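You operate a simulated robot arm through the tools that you are given. There is no shell and no other tool. Be economical: measure what you need, move in short steps, check, and stop when the job is done.

You run a simulated robot arm. Do the job below in one go: nothing can be reset, and whatever is moved stays where it is left.

TASK
Move both old weights from the impeller on the balancer to the weights plate.
Fine: brake on before they come off; then shut the guard and release the brake.

The check looks at the end state, three seconds after you hand in, the way a careful person would. Anything else that was tipped, shoved, dropped, spilled or broken makes it a failure.

THE ROBOT
A 6-joint arm with a two-finger parallel gripper, fixed in place. Base frame: the origin is at the foot of the arm, x ahead of it, y to its left, z up; the work surface is at about z = 952. Units: mm, degrees, N and s.
With the tool pointing down near the work surface it reaches from about 220 to 660 mm from the base axis. Its first joint turns from -66.0 to 66.0 degrees. Payload 2.9 kg.
Tool frame: the origin (TCP) lies between the finger pads and is the grasp point; the fingertips stand 30 mm ahead of it; z points along the fingers, y is the line along which they close. Largest opening 110 mm; finger width 20, thickness 10; the body of the gripper, 48 by 112 mm, starts 55 mm behind the TCP.
Orientation is told as [roll, pitch, yaw] about the base's x, y, z axes, in that order, counted from this pose: with the fingers straight down and closing along the base's y, the tool's x points along the base's -x, its y along +y and its z along -z.

THE INTERFACE
- The arm moves only by the tool drive_tool. Its argument "motion" is a list of rows, each an object (a shift or turn left out is 0, a gripper value left out holds the last) with "offset": the shift along the tool's x, y, z in mm, a list of three; "rotation": the turn, a rotation vector about the tool's x, y, z in degrees, a list of three; "fingers": the finger opening in mm, from 0 to 110. In form: [{"offset": [dx, dy, dz], "rotation": [rx, ry, rz], "fingers": fingers}, ...]. A call has 1 to 8 rows; each row is the pose to reach, as a shift and turn from the pose commanded when the call began, along the tool's axes at that moment. A row lasts 0.2 s, in which the tool goes at most 50 mm and 8.6 degrees; a call with a longer step from one row to the next is refused whole, and so is a gripper value outside its range. Where a pose cannot be reached the arm comes as near as it can. A force on the tool above 90 N (or 10 N above the force at the start of the call, whichever is more), or a blocked arm, ends the call early, and 0.2 s more pass. Each finger travels about 108 mm/s and halts on what it meets, pressing with about 25 N; the grip force reading is that of the motor and also rises with nothing between the fingers. The clock runs only during rows and for 0.2 s after the last one: add rows that repeat a pose to give the fingers time. The reply holds the time, the measured pose of the TCP, the force on the tool along the base axes, the opening and the grip force, in the units named above and with some noise, with the torque about the TCP (base axes, N m) and any sound that the robot's microphone picked up.
- Cameras (640 x 400 px; columns grow to the right, rows downward): "scene" is fixed at [76.5, 435.3, 1381.3]; the picture's right is [-0.75, -0.66, 0.00], its down [-0.40, 0.45, -0.80] and it looks along [0.53, -0.60, -0.60] (base axes); focal length 280 px, centre (320, 200). "wrist" rides on the gripper at [72, 17, -103] in the tool frame; the picture's right is [-0.23, 0.97, 0.00], its down [-0.76, -0.18, -0.62] and it looks along [-0.61, -0.14, 0.78] (tool axes); focal length 222 px, centre (320, 200). There is no depth. A picture from a camera that has moved, and an enlarged one, comes with that camera's place and axes in the base frame and with its lens.
- snapshot(camera): a new picture of that camera. It takes no simulated time.
- enlarge(camera, box): a new picture of the part [left, top, right, bottom] of that camera's present view, enlarged. It takes no simulated time.
- close_job(): hands the job in; it is judged then, once.

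Work in short steps. Places have to be worked out from the pictures, the camera data and where the tool is seen: move nearer, look again, correct. Check each grasp and each placing, and mend what went wrong. You have 120 turns and 84 pictures in all, those below and enlarged ones among them. Open the gripper and draw the arm clear of the work before you hand the job in, unless the task says otherwise; then end with one line.

The tools are called after "Request:" as a command line: name --argument value ..., lists and objects as JSON in quotes. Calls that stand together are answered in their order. drive_tool: Moves the arm, as the interface text tells. Its arguments: {"type":"object","properties":{"motion":{"type":"array","items":{"type":"object","properties":{"offset":{"type":"array","items":{"type":"number"}},"rotation":{"type":"array","items":{"type":"number"}},"fingers":{"type":"number"}}}}},"required":["motion"]} The other tools are called the same way: snapshot (camera) takes a picture; enlarge (camera, box) takes an enlarged picture of a part of a camera's view; close_job () hands the job in.

At the start:

```text
clock: 0.0
ee_pos: [405.7, -182.8, 1183.8]
tcp_rot: [0.0, 0.0, 0.0]
wrist_force: [0.1, 0.6, -0.5]
ft_torque: [-0.01, 0.0, 0.01]
opening: 109.9
finger_force: 0.0
```

scene: 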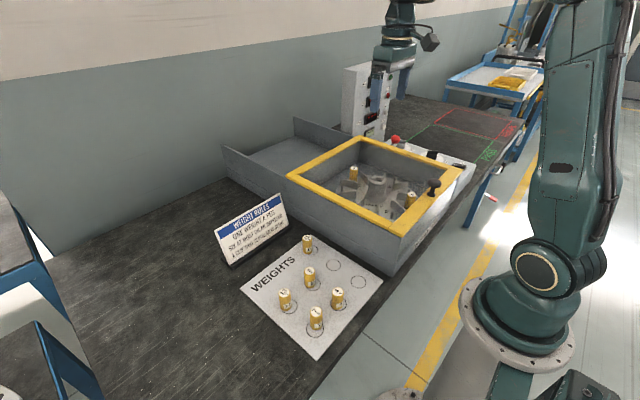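
wrist: 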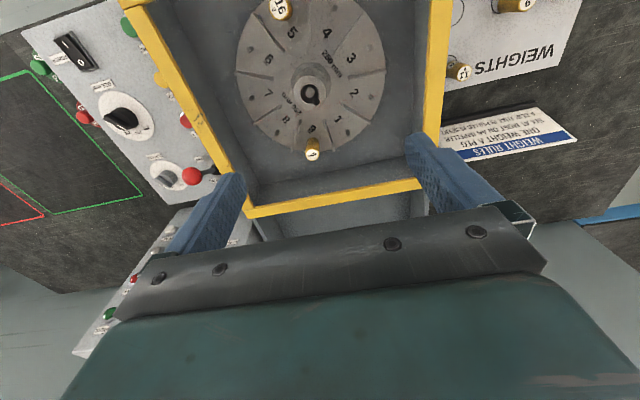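

I'll look closer at the scene: the balancer, the panel, the plate and the rules sign.

Request:
enlarge --camera "scene" --box '[210, 180, 390, 360]'

Request:
enlarge --camera "scene" --box '[280, 50, 500, 250]'

Request:
enlarge --camera "wrist" --box '[0, 0, 300, 220]'

Request:
enlarge --camera "wrist" --box '[200, 0, 600, 220]'

```text
2.22 times, centred on (300, 270) of scene
camera zoom: at [76.5, 435.3, 1381.3], right [-0.75, -0.66, 0.0], down [-0.4, 0.45, -0.8], along [0.53, -0.6, -0.6], focal length 623 px, centre (364, 44)
```

zoom: 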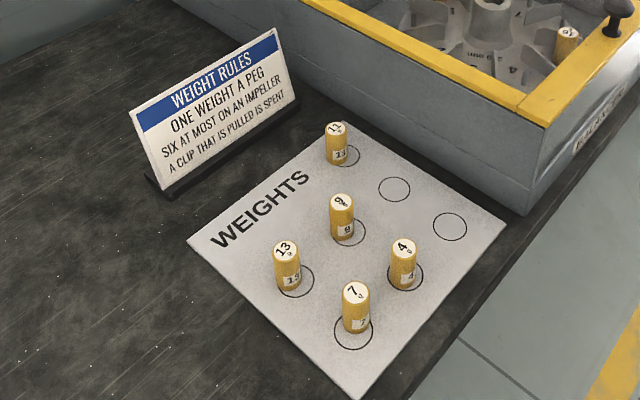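

```text
2.00 times, centred on (390, 150) of scene
camera zoom: at [76.5, 435.3, 1381.3], right [-0.75, -0.66, 0.0], down [-0.4, 0.45, -0.8], along [0.53, -0.6, -0.6], focal length 561 px, centre (180, 300)
```

zoom: 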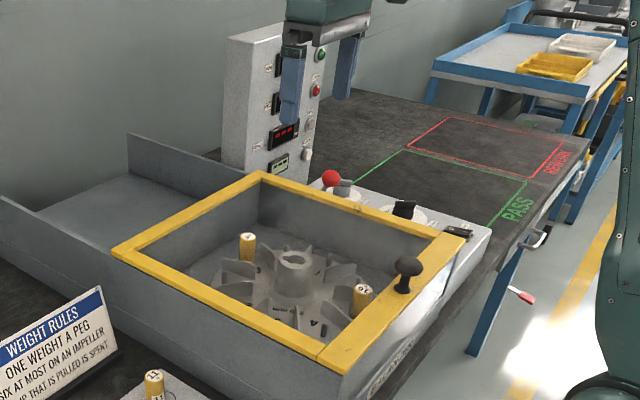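

```text
1.82 times, centred on (150, 110) of wrist
camera zoom: at [331.7, -167.1, 1287.2], right [0.23, 0.97, 0.0], down [0.76, -0.18, 0.62], along [0.61, -0.14, -0.78], focal length 404 px, centre (629, 364)
```

zoom: 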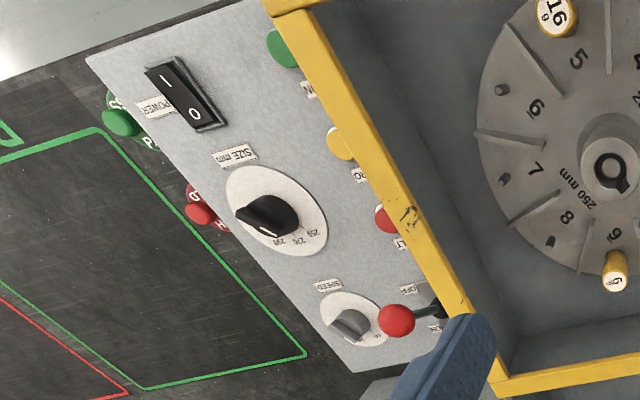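

```text
1.60 times, centred on (400, 110) of wrist
camera zoom: at [331.7, -167.1, 1287.2], right [0.23, 0.97, 0.0], down [0.76, -0.18, 0.62], along [0.61, -0.14, -0.78], focal length 355 px, centre (192, 344)
```

zoom: 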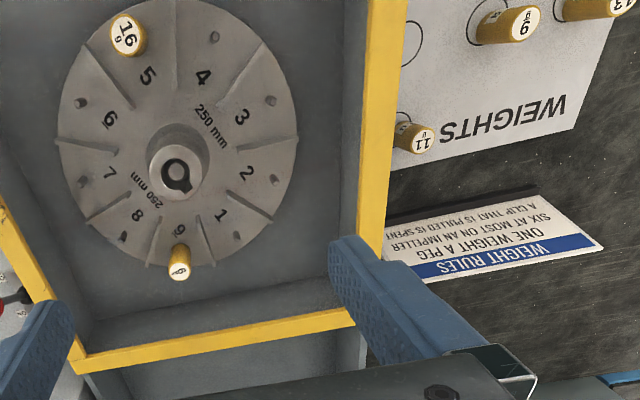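

The knob and the guard's structure matter; I'll zoom on them before moving.

Request:
enlarge --camera "scene" --box '[370, 130, 490, 250]'

Request:
enlarge --camera "scene" --box '[215, 100, 375, 220]'

```text
3.33 times, centred on (430, 190) of scene
camera zoom: at [76.5, 435.3, 1381.3], right [-0.75, -0.66, 0.0], down [-0.4, 0.45, -0.8], along [0.53, -0.6, -0.6], focal length 935 px, centre (-47, 233)
```

zoom: 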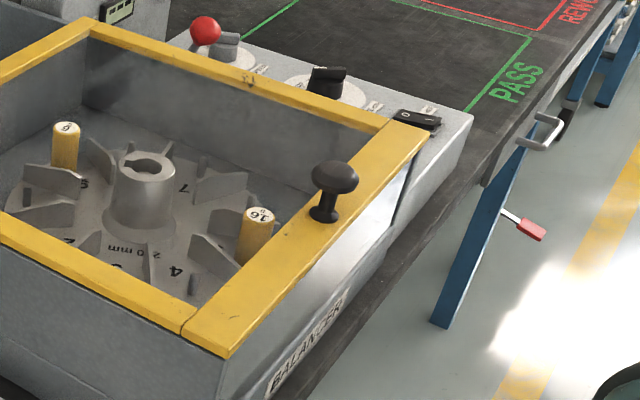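

```text
3.33 times, centred on (295, 160) of scene
camera zoom: at [76.5, 435.3, 1381.3], right [-0.75, -0.66, 0.0], down [-0.4, 0.45, -0.8], along [0.53, -0.6, -0.6], focal length 935 px, centre (403, 333)
```

zoom: 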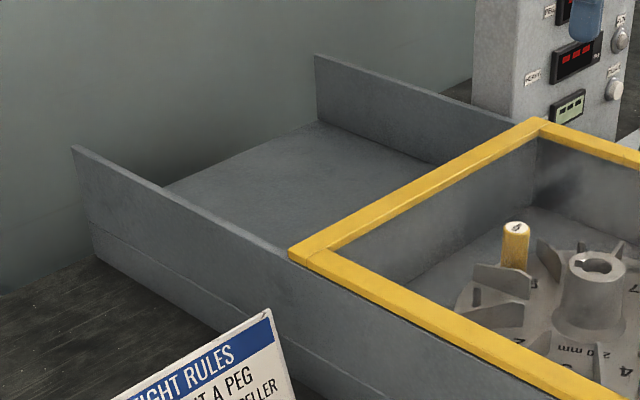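

Triangulating the wrist against the scene camera gave heights that look too low, so I'll move the wrist camera sideways at this height to get a proper baseline. It will also show the plate and the knob.

Request:
drive_tool --motion '[{"offset": [25, 45, 0]}, {"offset": [50, 90, 0]}, {"offset": [75, 130, 0]}, {"offset": [100, 170, 0]}, {"offset": [100, 200, 0]}, {"offset": [100, 200, 0]}]'

Request:
snapshot --camera "wrist"

Request:
snapshot --camera "scene"

```text
refused: row 1 steps farther than a row can; nothing moved
```

```text
75 pictures are left
camera wrist: at [331.7, -167.1, 1287.2], right [0.23, 0.97, 0.0], down [0.76, -0.18, 0.62], along [0.61, -0.14, -0.78], focal length 222 px, centre (320, 200)
```

wrist: 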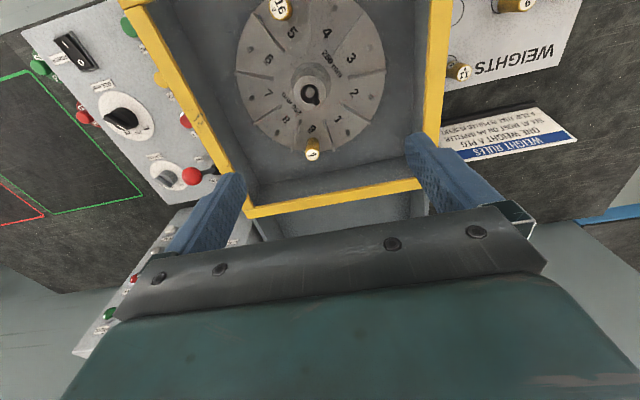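

```text
74 pictures are left
```

scene: 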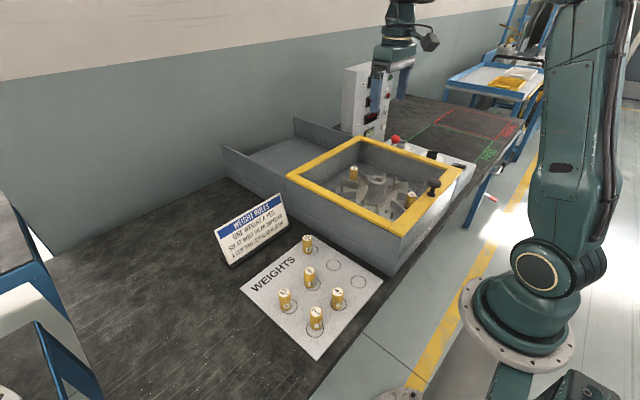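

Only the step size was too big; I'll make the same move in smaller steps.

Request:
drive_tool --motion '[{"offset": [20, 40, 0]}, {"offset": [40, 80, 0]}, {"offset": [60, 120, 0]}, {"offset": [80, 160, 0]}, {"offset": [100, 200, 0]}, {"offset": [100, 200, 0]}]'

Request:
snapshot --camera "wrist"

```text
clock: 1.4
ee_pos: [305.4, 15.6, 1182.8]
tcp_rot: [0.0, 0.1, 0.0]
wrist_force: [0.1, 0.1, -0.2]
ft_torque: [-0.01, -0.03, -0.04]
opening: 110.1
finger_force: 0.0
```

```text
73 pictures are left
camera wrist: at [231.7, 32.5, 1286.1], right [0.23, 0.97, 0.0], down [0.76, -0.18, 0.62], along [0.61, -0.14, -0.78], focal length 222 px, centre (320, 200)
```

wrist: 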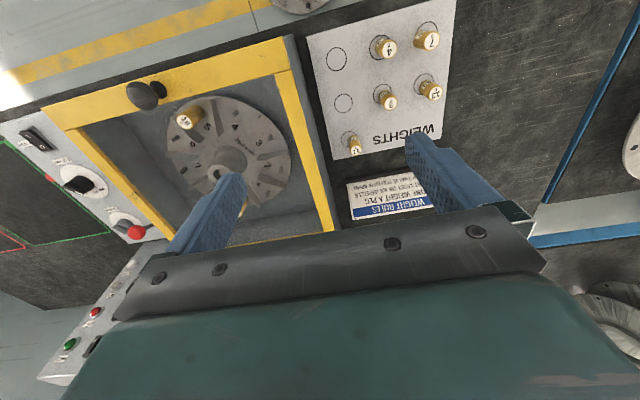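

The wrist views agree: the plate top is near z≈815. Next I'll study the yellow frame and its knob.

Request:
enlarge --camera "wrist" --box '[0, 30, 340, 250]'

Request:
enlarge --camera "wrist" --box '[120, 60, 220, 140]'

```text
1.82 times, centred on (170, 140) of wrist
camera zoom: at [231.7, 32.5, 1286.1], right [0.23, 0.97, 0.0], down [0.76, -0.18, 0.62], along [0.61, -0.14, -0.78], focal length 404 px, centre (593, 309)
```

zoom: 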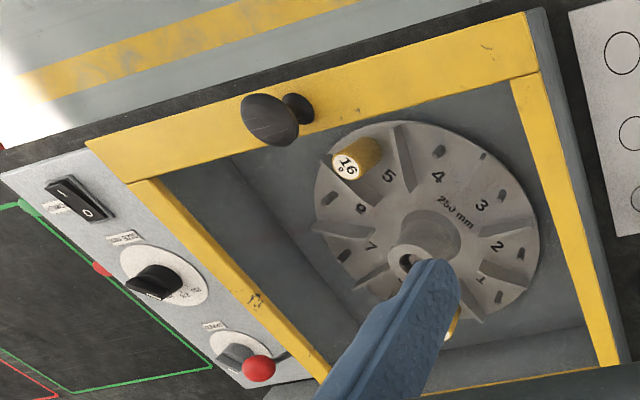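

```text
5.00 times, centred on (170, 100) of wrist
camera zoom: at [231.7, 32.5, 1286.1], right [0.23, 0.97, 0.0], down [0.76, -0.18, 0.62], along [0.61, -0.14, -0.78], focal length 1111 px, centre (1070, 700)
```

zoom: 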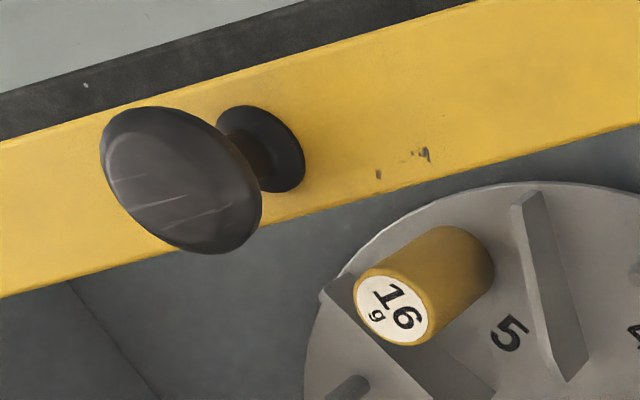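

The knob sits near (252,-199), top z≈985, on a bar at the near end of the yellow frame. I'll take a closer look to learn how the guard moves and whether there's a clear pane.

Request:
drive_tool --motion '[{"offset": [10, -30, 20]}, {"offset": [20, -60, 45]}, {"offset": [30, -90, 70]}, {"offset": [45, -116, 90]}, {"offset": [45, -116, 90]}]'

Request:
snapshot --camera "wrist"

Request:
enlarge --camera "scene" --box '[280, 120, 480, 280]'

```text
clock: 2.6
ee_pos: [261.1, -100.9, 1093.2]
tcp_rot: [0.0, -0.1, 0.1]
wrist_force: [0.0, -1.1, -0.2]
ft_torque: [0.02, 0.0, 0.0]
opening: 110.0
finger_force: 0.0
```

```text
70 pictures are left
camera wrist: at [187.6, -84.3, 1196.8], right [0.23, 0.97, 0.0], down [0.76, -0.18, 0.62], along [0.61, -0.14, -0.78], focal length 222 px, centre (320, 200)
```

wrist: 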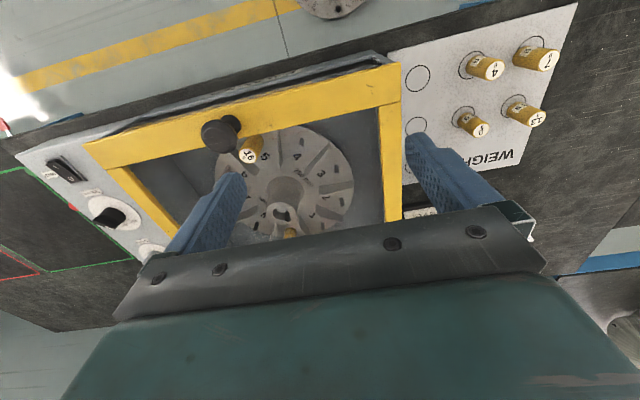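

```text
2.50 times, centred on (380, 200) of scene
camera zoom: at [76.5, 435.3, 1381.3], right [-0.75, -0.66, 0.0], down [-0.4, 0.45, -0.8], along [0.53, -0.6, -0.6], focal length 701 px, centre (170, 200)
```

zoom: 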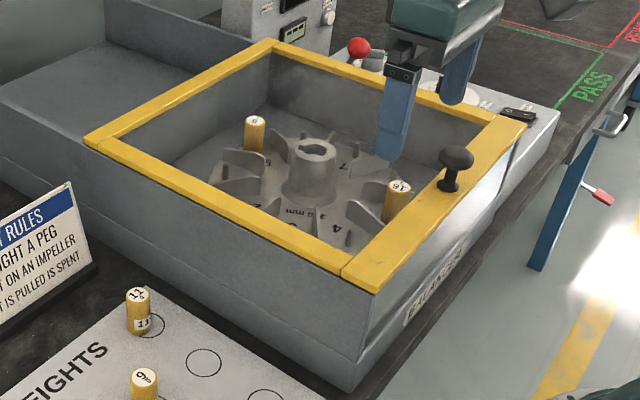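

There's a visible gap between the front bar and the wall under it. I'll zoom in there.

Request:
enlarge --camera "wrist" --box '[180, 40, 420, 200]'

Request:
enlarge --camera "wrist" --box '[0, 80, 240, 260]'

```text
2.50 times, centred on (300, 120) of wrist
camera zoom: at [187.6, -84.3, 1196.8], right [0.23, 0.97, 0.0], down [0.76, -0.18, 0.62], along [0.61, -0.14, -0.78], focal length 555 px, centre (370, 400)
```

zoom: 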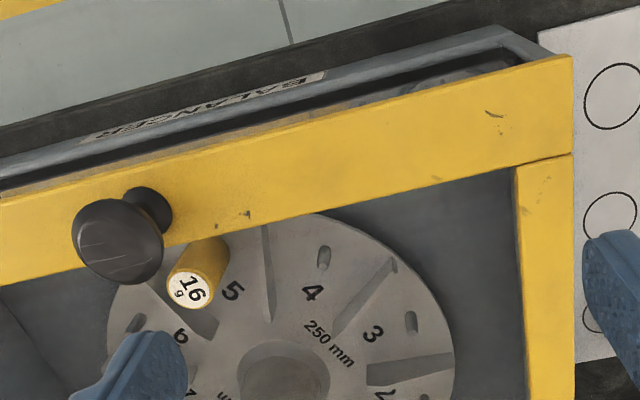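

```text
2.22 times, centred on (120, 170) of wrist
camera zoom: at [187.6, -84.3, 1196.8], right [0.23, 0.97, 0.0], down [0.76, -0.18, 0.62], along [0.61, -0.14, -0.78], focal length 494 px, centre (764, 267)
```

zoom: 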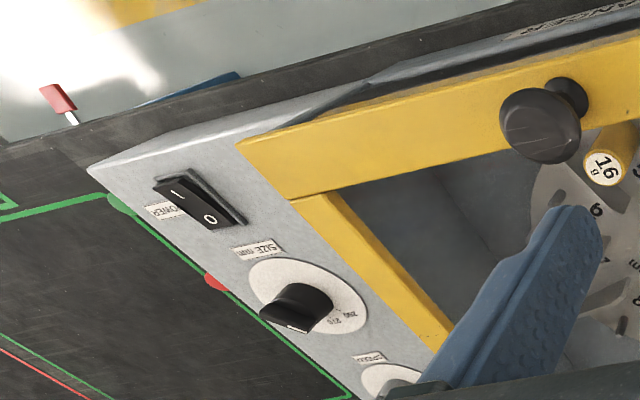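

The geometry now holds together. The frame spans x≈235–613, y≈-390…-14 at z≈943, and side walls run on to x≈930, like rails. It may be a sliding guard with a clear pane, so I'll probe gently with closed fingers inside a frame corner that's free of the impeller.

Request:
drive_tool --motion '[{"offset": [-25, 9, 20], "fingers": 0}, {"offset": [-50, 18, 45], "fingers": 0}, {"offset": [-69, 26, 70], "fingers": 0}, {"offset": [-69, 26, 93], "fingers": 0}, {"offset": [-69, 26, 103], "fingers": 0}, {"offset": [-69, 26, 103], "fingers": 0}]'

Request:
snapshot --camera "wrist"

Request:
enlarge --camera "scene" --box '[280, 120, 480, 280]'

```text
clock: 4.0
ee_pos: [329.5, -73.1, 990.6]
tcp_rot: [0.0, -0.1, 0.0]
wrist_force: [-0.5, 0.3, 0.3]
ft_torque: [-0.01, -0.01, -0.01]
opening: 0.0
finger_force: 24.7
```

```text
66 pictures are left
camera wrist: at [255.9, -57.1, 1094.0], right [0.23, 0.97, 0.0], down [0.76, -0.18, 0.62], along [0.61, -0.14, -0.78], focal length 222 px, centre (320, 200)
```

wrist: 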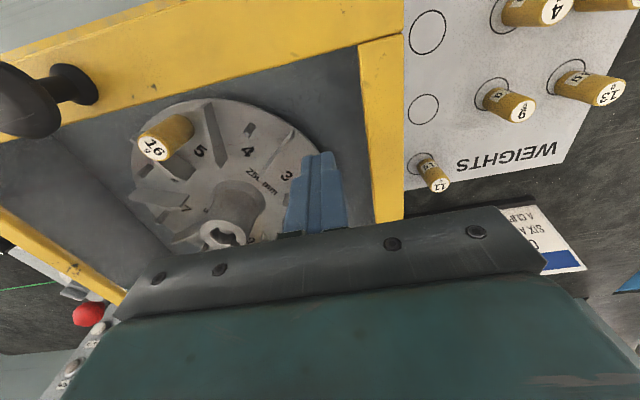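

```text
2.50 times, centred on (380, 200) of scene
camera zoom: at [76.5, 435.3, 1381.3], right [-0.75, -0.66, 0.0], down [-0.4, 0.45, -0.8], along [0.53, -0.6, -0.6], focal length 701 px, centre (170, 200)
```

zoom: 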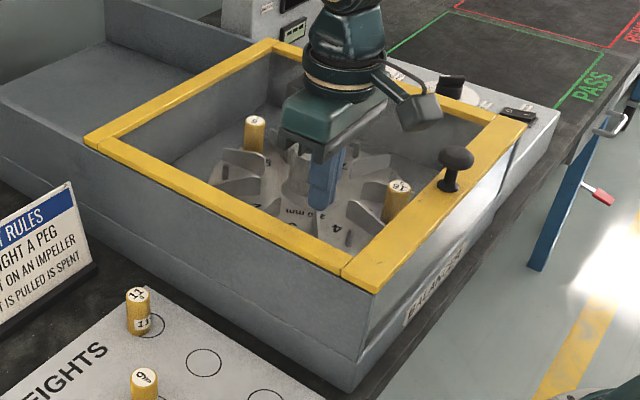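

The fingertips are at z≈960, and the frame top is ~943. I'll lower in small steps and watch the force.

Request:
drive_tool --motion '[{"offset": [0, 0, 5]}, {"offset": [0, 0, 10]}, {"offset": [0, 0, 14]}, {"offset": [0, 0, 14]}]'

Request:
drive_tool --motion '[{"offset": [0, 0, 1.5]}, {"offset": [0, 0, 3]}, {"offset": [0, 0, 3]}]'

Request:
drive_tool --motion '[{"offset": [0, 0, 1]}, {"offset": [0, 0, 2]}, {"offset": [0, 0, 2]}]'

Request:
drive_tool --motion '[{"offset": [0, 0, 1]}, {"offset": [0, 0, 2]}, {"offset": [0, 0, 2]}]'

```text
clock: 5.0
ee_pos: [332.4, -71.9, 981.4]
tcp_rot: [-0.2, -0.9, -0.1]
wrist_force: [-3.3, 10.0, 87.3]
ft_torque: [0.32, 0.96, -0.74]
opening: 0.1
finger_force: 25.2
```

```text
clock: 5.4
ee_pos: [334.2, -73.9, 982.0]
tcp_rot: [-0.1, -1.3, 0.1]
wrist_force: [-2.6, 2.7, 11.3]
ft_torque: [0.14, 0.17, -0.09]
opening: 0.2
finger_force: 25.2
stopped in row 1: the force on the tool passed its limit at 101 N (the readings are from after the stop); the commanded pose is now the measured one
```

```text
clock: 6.2
ee_pos: [336.5, -73.9, 981.3]
tcp_rot: [-0.2, -1.8, 0.1]
wrist_force: [-2.6, 9.8, 58.1]
ft_torque: [0.33, 0.58, -0.46]
opening: 0.0
finger_force: 24.7
```

```text
clock: 7.0
ee_pos: [337.3, -73.9, 981.9]
tcp_rot: [-0.2, -2.2, 0.1]
wrist_force: [-2.3, 17.9, 79.3]
ft_torque: [0.57, 0.75, -0.6]
opening: 0.0
finger_force: 25.1
```

There's a clear pane at about z≈951, so the guard is shut and has to slide back before I can reach the weights. I'll lift off now and check that the guard is undisturbed.

Request:
drive_tool --motion '[{"offset": [0, 0, -20]}, {"offset": [0, 0, -60]}, {"offset": [0, 0, -90]}, {"offset": [0, 0, -90]}]'

```text
clock: 8.0
ee_pos: [332.5, -73.4, 1068.1]
tcp_rot: [-0.2, -1.1, 0.0]
wrist_force: [-0.4, -0.2, -0.3]
ft_torque: [-0.03, 0.01, 0.0]
opening: 0.2
finger_force: 24.7
```

I'll straighten the tool and move above the panel to locate the brake lever and read its labels.

Request:
drive_tool --motion '[{"offset": [-16, -43, -9], "rotation": [0.2, 1.1, 0]}, {"offset": [-32, -86, -18], "rotation": [0.2, 1.1, 0]}, {"offset": [-48, -129, -27], "rotation": [0.2, 1.1, 0]}, {"offset": [-64, -172, -36], "rotation": [0.2, 1.1, 0]}, {"offset": [-80, -215, -45], "rotation": [0.2, 1.1, 0]}, {"offset": [-90, -257, -52], "rotation": [0.2, 1.1, 0]}, {"offset": [-90, -257, -52], "rotation": [0.2, 1.1, 0]}]'

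Request:
snapshot --camera "wrist"

```text
clock: 9.6
ee_pos: [421.8, -331.4, 1123.3]
tcp_rot: [-0.5, -0.2, 0.1]
wrist_force: [0.1, 0.0, 0.2]
ft_torque: [-0.01, -0.02, -0.01]
opening: 0.0
finger_force: 25.4
```

```text
64 pictures are left
camera wrist: at [348.1, -314.2, 1226.0], right [0.23, 0.97, -0.01], down [0.76, -0.17, 0.63], along [0.61, -0.15, -0.78], focal length 222 px, centre (320, 200)
```

wrist: 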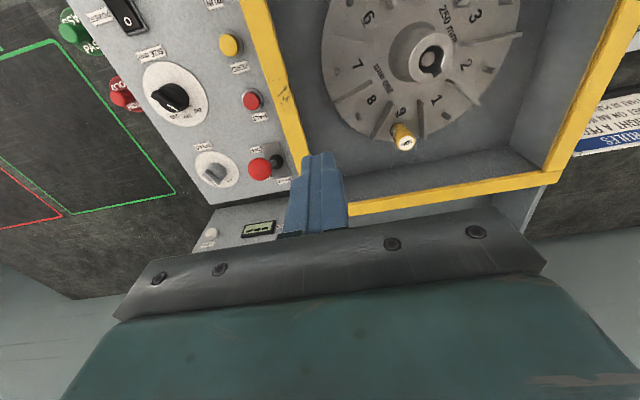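

Request:
enlarge --camera "wrist" --box '[180, 70, 320, 200]'

Request:
enlarge --camera "scene" --box '[340, 60, 480, 180]'

```text
3.08 times, centred on (250, 135) of wrist
camera zoom: at [348.1, -314.2, 1226.0], right [0.23, 0.97, -0.01], down [0.76, -0.17, 0.63], along [0.61, -0.15, -0.78], focal length 684 px, centre (535, 400)
```

zoom: 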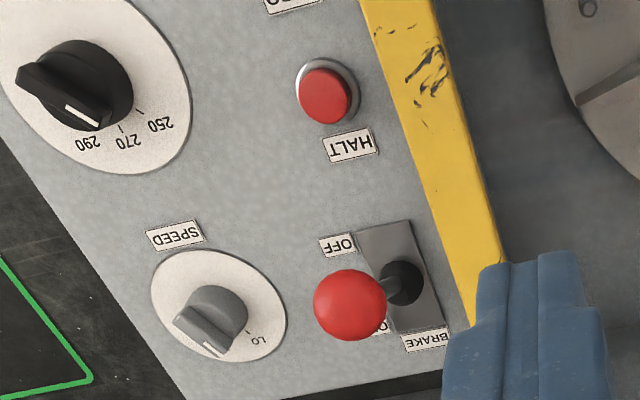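

```text
3.33 times, centred on (410, 120) of scene
camera zoom: at [76.5, 435.2, 1381.3], right [-0.75, -0.66, 0.0], down [-0.4, 0.45, -0.8], along [0.53, -0.6, -0.6], focal length 935 px, centre (20, 467)
```

zoom: 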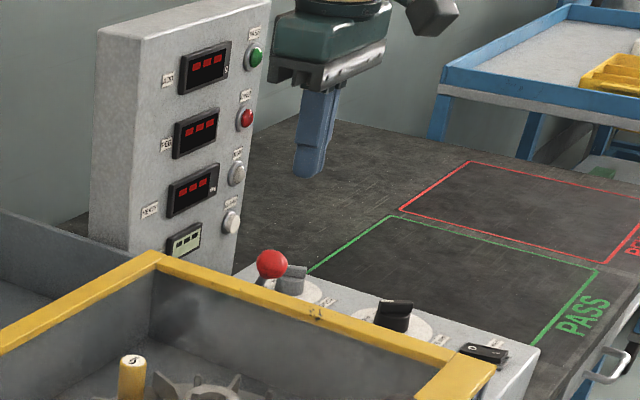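

The BRAKE lever leans toward its OFF label (−x side), with the ball near (494,-443,~945) and ON on the +x side. I'll bring the closed fingers down on the −x side of the ball and look before I push.

Request:
drive_tool --motion '[{"offset": [-8, -30, 25], "rotation": [0.5, 0.2, 0]}, {"offset": [-16, -60, 50], "rotation": [0.5, 0.2, 0]}, {"offset": [-25, -90, 75], "rotation": [0.5, 0.2, 0]}, {"offset": [-33, -112, 105], "rotation": [0.5, 0.2, 0]}, {"offset": [-33, -112, 123], "rotation": [0.5, 0.2, 0]}, {"offset": [-33, -112, 123], "rotation": [0.5, 0.2, 0]}]'

Request:
snapshot --camera "wrist"

Request:
enlarge --camera "scene" --box '[340, 60, 480, 180]'

```text
clock: 11.0
ee_pos: [454.0, -444.2, 1000.3]
tcp_rot: [-0.9, 0.1, 0.0]
wrist_force: [-0.4, 0.3, -0.3]
ft_torque: [0.02, 0.02, -0.03]
opening: 0.1
finger_force: 25.4
```

```text
61 pictures are left
camera wrist: at [381.6, -425.2, 1103.2], right [0.23, 0.97, -0.02], down [0.76, -0.17, 0.62], along [0.61, -0.15, -0.78], focal length 222 px, centre (320, 200)
```

wrist: 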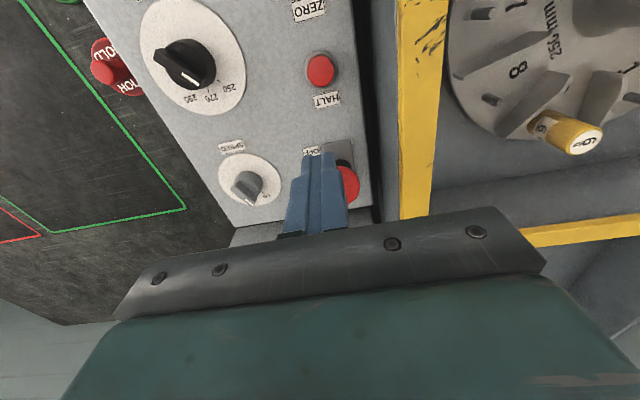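

```text
3.33 times, centred on (410, 120) of scene
camera zoom: at [76.5, 435.3, 1381.3], right [-0.75, -0.66, 0.0], down [-0.4, 0.45, -0.8], along [0.53, -0.6, -0.6], focal length 935 px, centre (20, 467)
```

zoom: 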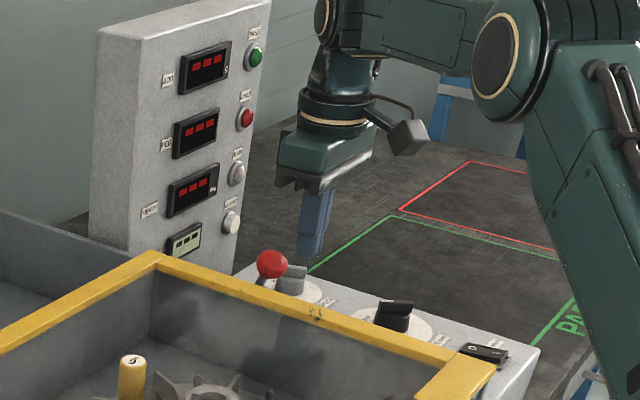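

A refined fix puts the ball at about (482,-432,964), radius ~16. I'll back off a little, drop so the tips are at ball height, and then check.

Request:
drive_tool --motion '[{"offset": [22, 12, 0], "rotation": [-0.9, 0, 0]}, {"offset": [22, 12, 15], "rotation": [-0.9, 0, 0]}, {"offset": [22, 12, 15], "rotation": [-0.9, 0, 0]}]'

Request:
enlarge --camera "wrist" --box '[220, 100, 420, 240]'

Request:
enlarge --camera "scene" --box '[360, 100, 440, 170]'

```text
clock: 11.8
ee_pos: [431.7, -431.1, 984.8]
tcp_rot: [0.2, 0.1, 0.1]
wrist_force: [-0.3, 0.0, 0.7]
ft_torque: [-0.02, -0.02, -0.01]
opening: 0.0
finger_force: 24.8
```

```text
2.86 times, centred on (320, 170) of wrist
camera zoom: at [359.2, -415.2, 1088.2], right [0.23, 0.97, 0.0], down [0.76, -0.18, 0.62], along [0.61, -0.14, -0.78], focal length 635 px, centre (320, 286)
```

zoom: 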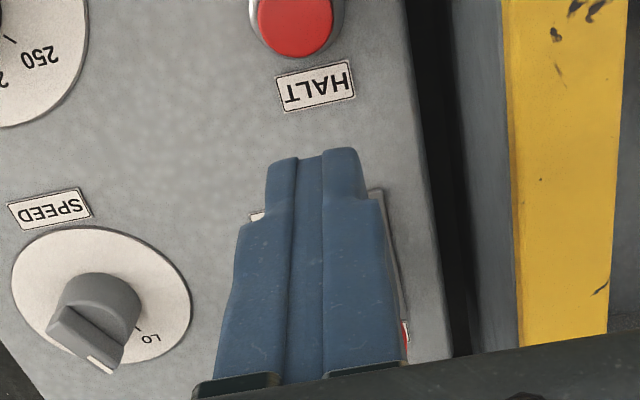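

```text
5.71 times, centred on (400, 135) of scene
camera zoom: at [76.5, 435.3, 1381.3], right [-0.75, -0.66, 0.0], down [-0.4, 0.45, -0.8], along [0.53, -0.6, -0.6], focal length 1602 px, centre (-137, 571)
```

zoom: 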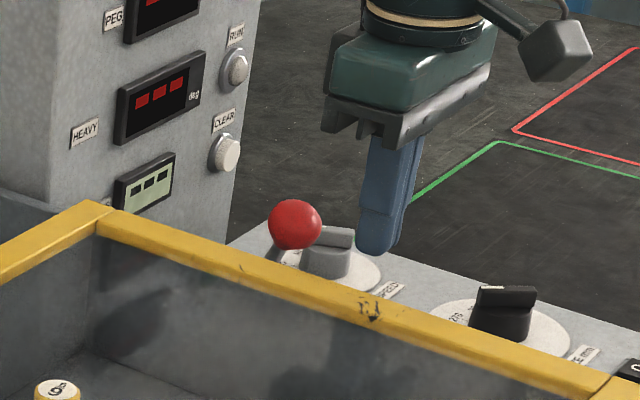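

The tip lines up with the ball in y, just short of it in x. I'll drop 8 mm and push toward +x in slow steps.

Request:
drive_tool --motion '[{"offset": [0, 0, 8]}, {"offset": [-15, 0, 8]}, {"offset": [-25, 0, 8]}, {"offset": [-33, 0, 8]}, {"offset": [-41, 0, 8]}, {"offset": [-49, 0, 8]}, {"offset": [-57, 0, 8]}, {"offset": [-57, 0, 8]}]'

Request:
enlarge --camera "scene" --box '[360, 100, 440, 170]'

```text
clock: 13.6
ee_pos: [490.0, -431.0, 976.6]
tcp_rot: [0.1, 0.1, 0.0]
wrist_force: [0.2, 0.8, 0.6]
ft_torque: [-0.03, -0.02, 0.0]
opening: 0.0
finger_force: 25.1
```

```text
5.71 times, centred on (400, 135) of scene
camera zoom: at [76.5, 435.3, 1381.3], right [-0.75, -0.66, 0.0], down [-0.4, 0.45, -0.8], along [0.53, -0.6, -0.6], focal length 1602 px, centre (-137, 571)
```

zoom: 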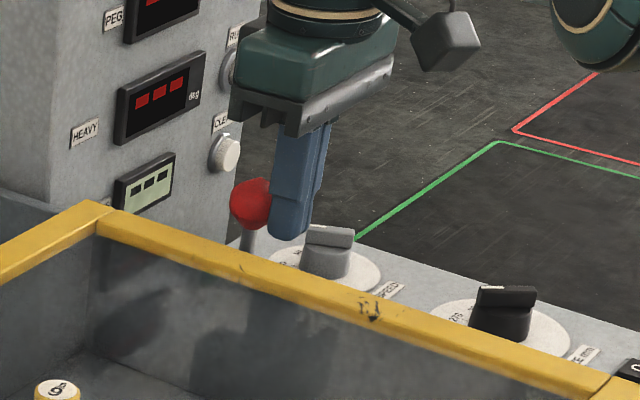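

The lever is moving and is about upright, and the tower face at x≈649 is well clear. I'll keep pushing 30 mm.

Request:
drive_tool --motion '[{"offset": [-8, 0, 0]}, {"offset": [-16, 0, 0]}, {"offset": [-24, 0, 0]}, {"offset": [-32, 0, 0]}, {"offset": [-32, 0, 0]}]'

Request:
enlarge --camera "scene" --box '[360, 100, 440, 170]'

```text
clock: 14.8
ee_pos: [518.7, -426.0, 975.8]
tcp_rot: [0.0, 0.1, 0.0]
wrist_force: [-0.7, 0.4, -0.8]
ft_torque: [0.01, 0.01, -0.01]
opening: 0.2
finger_force: 25.2
out of reach, approached as far as the arm can: row 4, 5
```

```text
5.71 times, centred on (400, 135) of scene
camera zoom: at [76.5, 435.3, 1381.3], right [-0.75, -0.66, 0.0], down [-0.4, 0.45, -0.8], along [0.53, -0.6, -0.6], focal length 1602 px, centre (-137, 571)
```

zoom: 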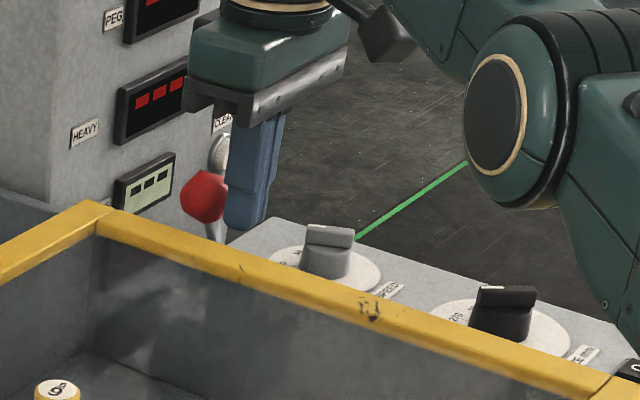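

The ball is now about as far to the +x side as it started on the −x side. I'll back off and confirm from above that it stays at ON.

Request:
drive_tool --motion '[{"offset": [30, 0, 0]}, {"offset": [55, 0, -20]}, {"offset": [75, 15, -60]}, {"offset": [95, 40, -105]}, {"offset": [95, 70, -135]}, {"offset": [95, 100, -150]}, {"offset": [95, 100, -150]}]'

Request:
enlarge --camera "wrist" --box '[160, 60, 340, 230]'

Request:
enlarge --camera "scene" --box '[360, 100, 440, 170]'

```text
refused: row 4 steps farther than a row can; nothing moved
```

```text
2.35 times, centred on (250, 145) of wrist
camera zoom: at [445.4, -410.1, 1079.4], right [0.23, 0.97, 0.0], down [0.76, -0.18, 0.62], along [0.61, -0.14, -0.78], focal length 523 px, centre (485, 329)
```

zoom: 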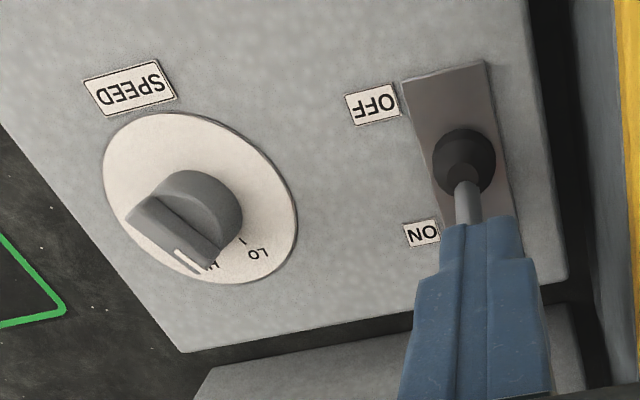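

```text
5.71 times, centred on (400, 135) of scene
camera zoom: at [76.5, 435.3, 1381.3], right [-0.75, -0.66, 0.0], down [-0.4, 0.45, -0.8], along [0.53, -0.6, -0.6], focal length 1602 px, centre (-137, 571)
```

zoom: 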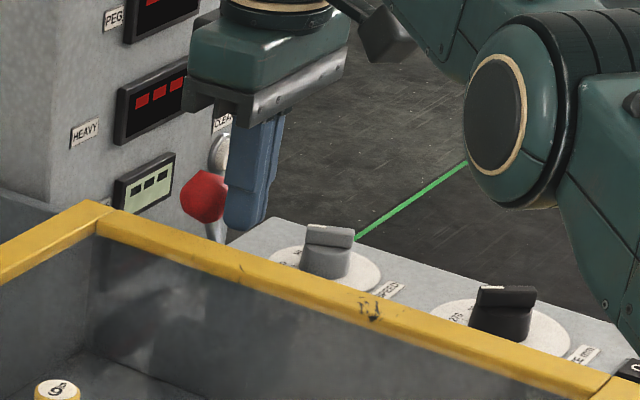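

The lever points to ON. I'll retreat in smaller steps.

Request:
drive_tool --motion '[{"offset": [30, 0, 0]}, {"offset": [55, 0, -20]}, {"offset": [70, 15, -55]}, {"offset": [85, 35, -90]}, {"offset": [95, 60, -120]}, {"offset": [95, 90, -145]}, {"offset": [95, 100, -150]}, {"offset": [95, 100, -150]}]'

Request:
enlarge --camera "wrist" --box '[160, 60, 340, 230]'

```text
clock: 16.6
ee_pos: [423.6, -325.7, 1127.2]
tcp_rot: [0.0, 0.1, -0.1]
wrist_force: [-0.2, -0.2, 0.0]
ft_torque: [0.01, 0.0, -0.04]
opening: 0.1
finger_force: 24.9
```

```text
2.35 times, centred on (250, 145) of wrist
camera zoom: at [350.4, -310.0, 1229.6], right [0.23, 0.97, 0.0], down [0.76, -0.18, 0.62], along [0.61, -0.14, -0.78], focal length 523 px, centre (485, 329)
```

zoom: 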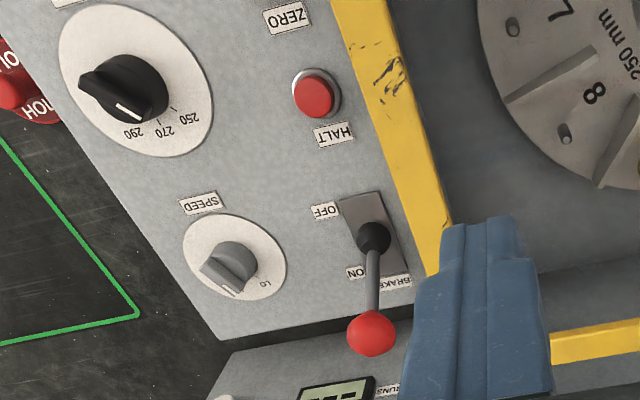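

The brake is ON, with the ball now near (551,-434). Next is the knob: I'll move above it with the fingers open and check alignment.

Request:
drive_tool --motion '[{"offset": [36, 26, 10], "fingers": 80}, {"offset": [72, 52, 20], "fingers": 80}, {"offset": [108, 78, 30], "fingers": 80}, {"offset": [144, 104, 45], "fingers": 80}, {"offset": [172, 127, 65], "fingers": 80}, {"offset": [172, 127, 65], "fingers": 80}]'

Request:
snapshot --camera "wrist"

Request:
enlarge --camera "scene" --box '[370, 130, 490, 220]'

```text
clock: 18.0
ee_pos: [251.3, -198.8, 1059.5]
tcp_rot: [-0.1, 0.1, 0.1]
wrist_force: [-0.2, 0.9, -0.5]
ft_torque: [-0.03, 0.03, -0.03]
opening: 80.0
finger_force: 0.1
```

```text
52 pictures are left
camera wrist: at [178.0, -182.3, 1163.5], right [0.23, 0.97, 0.0], down [0.76, -0.18, 0.62], along [0.61, -0.14, -0.78], focal length 222 px, centre (320, 200)
```

wrist: 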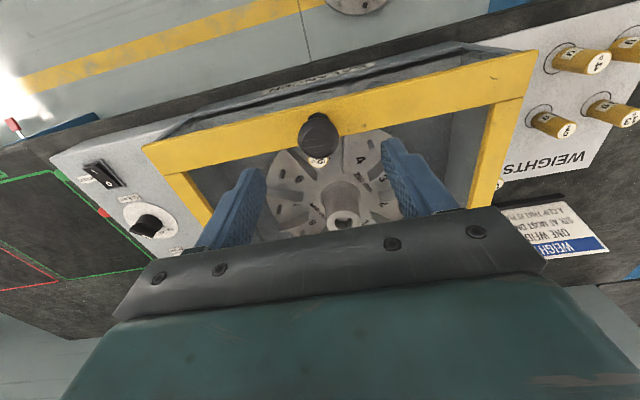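

```text
4.44 times, centred on (430, 175) of scene
camera zoom: at [76.5, 435.3, 1381.3], right [-0.75, -0.66, 0.0], down [-0.4, 0.45, -0.8], along [0.53, -0.6, -0.6], focal length 1246 px, centre (-169, 311)
```

zoom: 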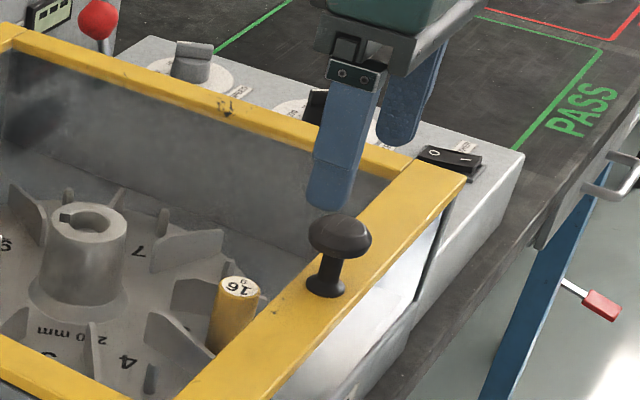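

The knob head is centred under the gripper at about (252,-200,~988). I'll descend to TCP z≈990 and close on it.

Request:
drive_tool --motion '[{"offset": [-1, -1, 25]}, {"offset": [-1, -1, 45]}, {"offset": [-1, -1, 60]}, {"offset": [-1, -1, 69]}, {"offset": [-1, -1, 69], "fingers": 20}, {"offset": [-1, -1, 69], "fingers": 20}, {"offset": [-1, -1, 69], "fingers": 20}]'

Request:
enlarge --camera "scene" --box '[370, 130, 490, 220]'

```text
clock: 19.6
ee_pos: [253.5, -200.4, 993.0]
tcp_rot: [0.1, 0.1, 0.2]
wrist_force: [-0.9, 3.6, -3.4]
ft_torque: [-0.24, -0.35, -0.02]
opening: 34.9
finger_force: 44.7
```

```text
4.44 times, centred on (430, 175) of scene
camera zoom: at [76.5, 435.4, 1381.3], right [-0.75, -0.66, 0.0], down [-0.4, 0.45, -0.8], along [0.53, -0.6, -0.6], focal length 1246 px, centre (-169, 311)
```

zoom: 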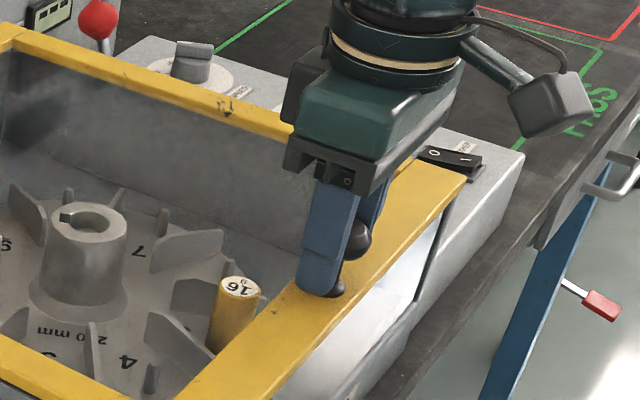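

The knob is held (35 mm). I'll try sliding the guard +x by 20 mm to see whether it moves.

Request:
drive_tool --motion '[{"offset": [-5, 0, 0]}, {"offset": [-10, 0, 0]}, {"offset": [-15, 0, 0]}, {"offset": [-20, 0, 0]}, {"offset": [-20, 0, 0]}]'

Request:
enlarge --camera "scene" --box '[220, 100, 480, 270]'

```text
clock: 20.8
ee_pos: [271.5, -199.3, 992.4]
tcp_rot: [0.1, 0.2, 0.0]
wrist_force: [-2.1, 4.4, -8.8]
ft_torque: [-0.23, 0.36, -0.05]
opening: 34.8
finger_force: 45.0
```

```text
2.35 times, centred on (350, 185) of scene
camera zoom: at [76.6, 435.3, 1381.3], right [-0.75, -0.66, 0.0], down [-0.4, 0.45, -0.8], along [0.53, -0.6, -0.6], focal length 660 px, centre (249, 235)
```

zoom: 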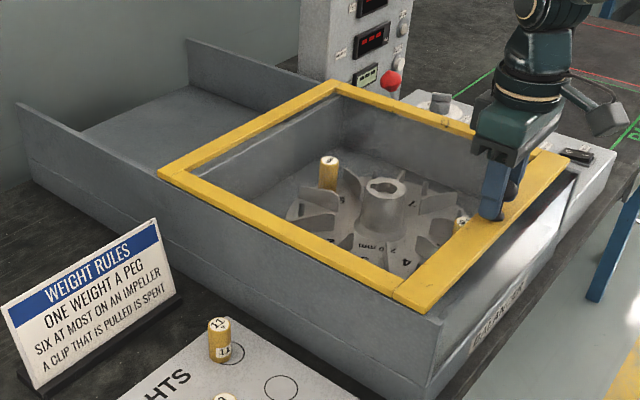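

The guard slides. I'll keep going in two long, smooth pulls.

Request:
drive_tool --motion '[{"offset": [-18, 0, 0]}, {"offset": [-36, 0, 0]}, {"offset": [-54, 0, 0]}, {"offset": [-72, 0, 0]}, {"offset": [-90, 0, 0]}, {"offset": [-108, 0, 0]}, {"offset": [-126, 0, 0]}, {"offset": [-144, 0, 0]}]'

Request:
drive_tool --motion '[{"offset": [-18, 0, 0]}, {"offset": [-36, 0, 0]}, {"offset": [-54, 0, 0]}, {"offset": [-72, 0, 0]}, {"offset": [-90, 0, 0]}, {"offset": [-108, 0, 0]}, {"offset": [-120, 0, 0]}, {"offset": [-120, 0, 0]}]'

Request:
snapshot --camera "scene"

```text
clock: 22.6
ee_pos: [416.6, -199.3, 992.0]
tcp_rot: [0.1, 0.2, 0.1]
wrist_force: [-1.0, 8.5, -17.6]
ft_torque: [-0.3, -0.72, 0.0]
opening: 34.6
finger_force: 44.9
```

```text
clock: 24.4
ee_pos: [535.5, -200.1, 991.3]
tcp_rot: [0.1, 0.1, 0.0]
wrist_force: [-0.2, 5.2, -8.3]
ft_torque: [-0.32, -0.13, -0.5]
opening: 34.6
finger_force: 45.0
```

```text
48 pictures are left
```

scene: 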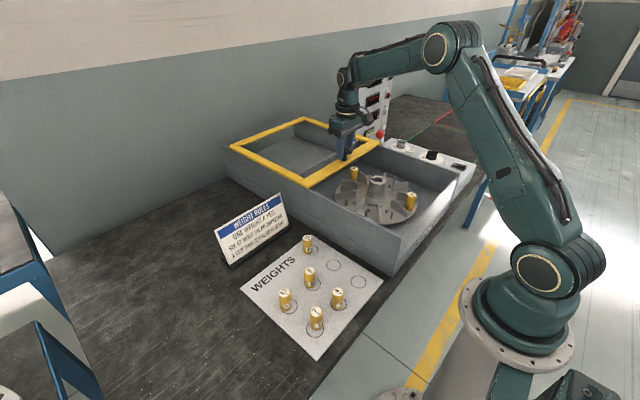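

The guard is open ~283 mm, but the far weight (x≈511) is still right at the bar's edge. I'll pull gently on toward its end stop.

Request:
drive_tool --motion '[{"offset": [-10, 0, 0]}, {"offset": [-20, 0, 0]}, {"offset": [-30, 0, 0]}, {"offset": [-38, 0, 0]}, {"offset": [-45, 0, 0]}, {"offset": [-45, 0, 0]}]'

Request:
enlarge --camera "scene" --box '[220, 100, 480, 270]'

```text
clock: 25.8
ee_pos: [581.4, -200.5, 993.0]
tcp_rot: [0.0, 0.1, 0.1]
wrist_force: [0.3, 5.5, -4.9]
ft_torque: [-0.13, 0.45, 0.19]
opening: 34.9
finger_force: 45.0
```

```text
2.35 times, centred on (350, 185) of scene
camera zoom: at [76.6, 435.4, 1381.3], right [-0.75, -0.66, 0.0], down [-0.4, 0.45, -0.8], along [0.53, -0.6, -0.6], focal length 660 px, centre (249, 235)
```

zoom: 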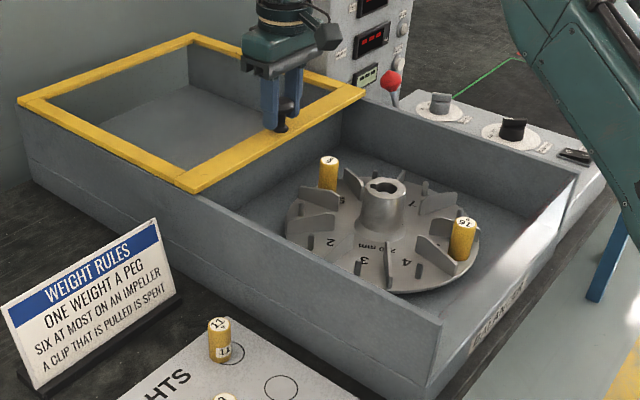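

The guard is fully open, with the bar edge at x≈563. I'll release the knob, rise, and look at the weights on the impeller.

Request:
drive_tool --motion '[{"offset": [0, 0, 0], "fingers": 80}, {"offset": [0, 0, 0], "fingers": 80}, {"offset": [0, 0, -30], "fingers": 80}, {"offset": [0, 0, -70], "fingers": 80}, {"offset": [40, 0, -90], "fingers": 80}, {"offset": [80, 0, -110], "fingers": 80}, {"offset": [120, 0, -120], "fingers": 80}, {"offset": [120, 0, -120], "fingers": 80}]'

Request:
snapshot --camera "wrist"

```text
clock: 27.6
ee_pos: [460.3, -201.1, 1112.6]
tcp_rot: [-0.1, 0.1, 0.0]
wrist_force: [0.7, 0.3, -0.7]
ft_torque: [-0.01, -0.01, 0.01]
opening: 80.2
finger_force: 0.1
```

```text
46 pictures are left
camera wrist: at [387.8, -184.4, 1215.6], right [0.23, 0.97, 0.0], down [0.76, -0.18, 0.62], along [0.61, -0.14, -0.78], focal length 222 px, centre (320, 200)
```

wrist: 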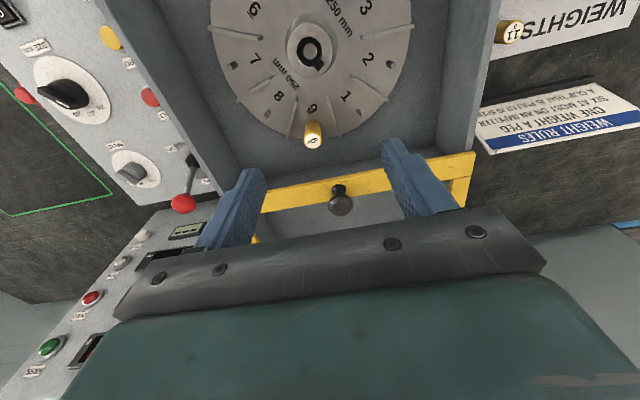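

Request:
enlarge --camera "wrist" --box '[260, 80, 370, 165]'

Request:
enlarge --camera "scene" --box '[320, 150, 440, 230]'

```text
4.71 times, centred on (315, 122) of wrist
camera zoom: at [387.8, -184.4, 1215.6], right [0.23, 0.97, 0.0], down [0.76, -0.18, 0.62], along [0.61, -0.14, -0.78], focal length 1045 px, centre (344, 565)
```

zoom: 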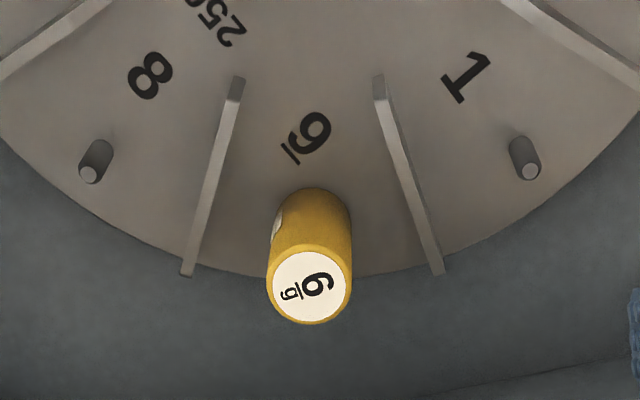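

```text
5.00 times, centred on (380, 190) of scene
camera zoom: at [76.5, 435.3, 1381.3], right [-0.75, -0.66, 0.0], down [-0.4, 0.45, -0.8], along [0.53, -0.6, -0.6], focal length 1402 px, centre (20, 250)
```

zoom: 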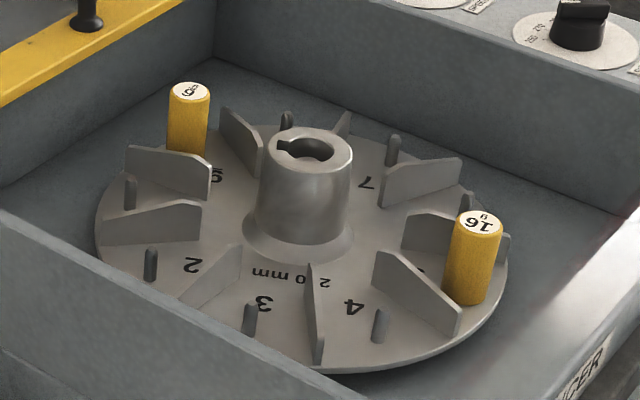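

The 6 g weight (peg 9) has its top at (512,-223,922), and the 16 g (peg 5/6 side) its top at (305,-210,925). Both are ~25 mm wide, and the vane tops are near z≈885. I'll move above the 6 g weight and check alignment.

Request:
drive_tool --motion '[{"offset": [-20, -8, 30], "fingers": 54}, {"offset": [-40, -16, 60], "fingers": 54}, {"offset": [-52, -22, 100], "fingers": 54}, {"offset": [-52, -22, 130], "fingers": 54}, {"offset": [-52, -22, 148], "fingers": 54}, {"offset": [-52, -22, 148], "fingers": 54}]'

Request:
snapshot --camera "wrist"

Request:
enlarge --camera "scene" --box '[320, 130, 440, 210]'

```text
clock: 29.0
ee_pos: [513.7, -222.1, 962.4]
tcp_rot: [0.0, 0.1, 0.0]
wrist_force: [0.5, 0.9, 0.0]
ft_torque: [0.01, 0.0, 0.01]
opening: 54.0
finger_force: 0.0
```

```text
43 pictures are left
camera wrist: at [439.8, -206.0, 1066.7], right [0.23, 0.97, 0.0], down [0.76, -0.18, 0.62], along [0.61, -0.14, -0.78], focal length 222 px, centre (320, 200)
```

wrist: 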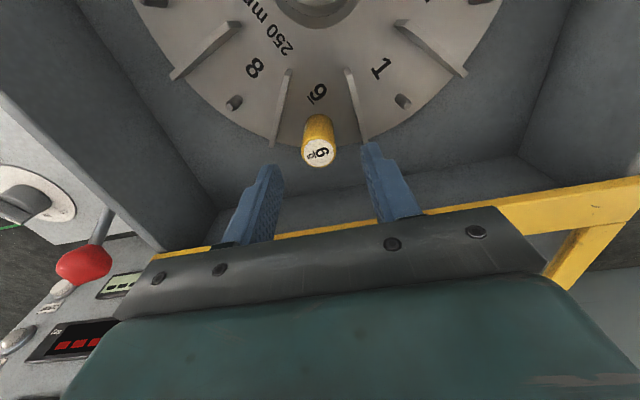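

```text
5.00 times, centred on (380, 170) of scene
camera zoom: at [76.5, 435.3, 1381.3], right [-0.75, -0.66, 0.0], down [-0.4, 0.45, -0.8], along [0.53, -0.6, -0.6], focal length 1402 px, centre (20, 350)
```

zoom: 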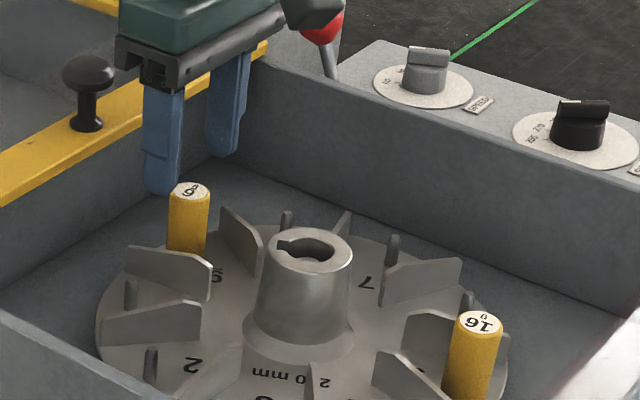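

The weight's axis is at (511,-223), matching the gripper. I'll descend to TCP z≈924 and close.

Request:
drive_tool --motion '[{"offset": [2, -1, 15]}, {"offset": [2, -1, 28]}, {"offset": [2, -1, 38]}, {"offset": [2, -1, 38], "fingers": 15}, {"offset": [2, -1, 38], "fingers": 15}, {"offset": [2, -1, 38], "fingers": 15}]'

Request:
enlarge --camera "scene" --box '[320, 130, 440, 210]'

```text
clock: 30.4
ee_pos: [511.3, -223.3, 926.4]
tcp_rot: [0.1, 0.1, 0.0]
wrist_force: [0.2, 0.1, 0.6]
ft_torque: [-0.02, -0.01, -0.01]
opening: 18.4
finger_force: 24.8
```

```text
5.00 times, centred on (380, 170) of scene
camera zoom: at [76.5, 435.3, 1381.3], right [-0.75, -0.66, 0.0], down [-0.4, 0.45, -0.8], along [0.53, -0.6, -0.6], focal length 1402 px, centre (20, 350)
```

zoom: 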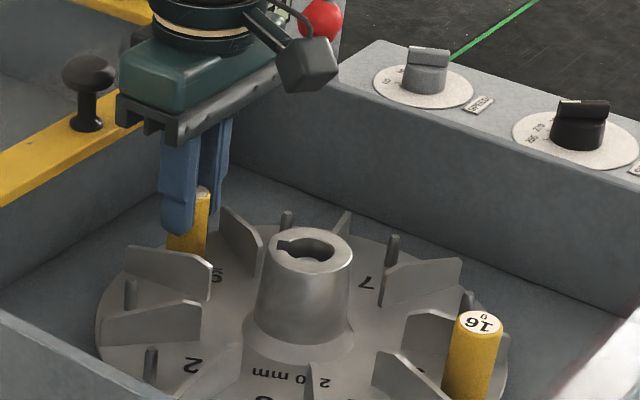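

The opening reads 18.4 mm, a bit less than I estimated. I'll check the grip with the wrist view.

Request:
enlarge --camera "wrist" --box '[230, 80, 410, 230]'

```text
2.67 times, centred on (320, 155) of wrist
camera zoom: at [438.0, -207.1, 1029.4], right [0.23, 0.97, 0.0], down [0.76, -0.18, 0.62], along [0.61, -0.14, -0.78], focal length 592 px, centre (320, 320)
```

zoom: 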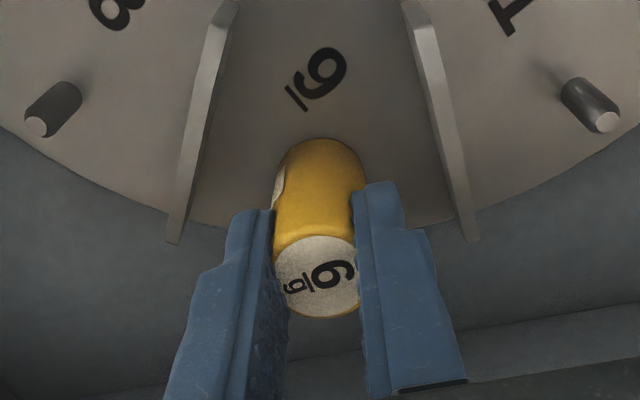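

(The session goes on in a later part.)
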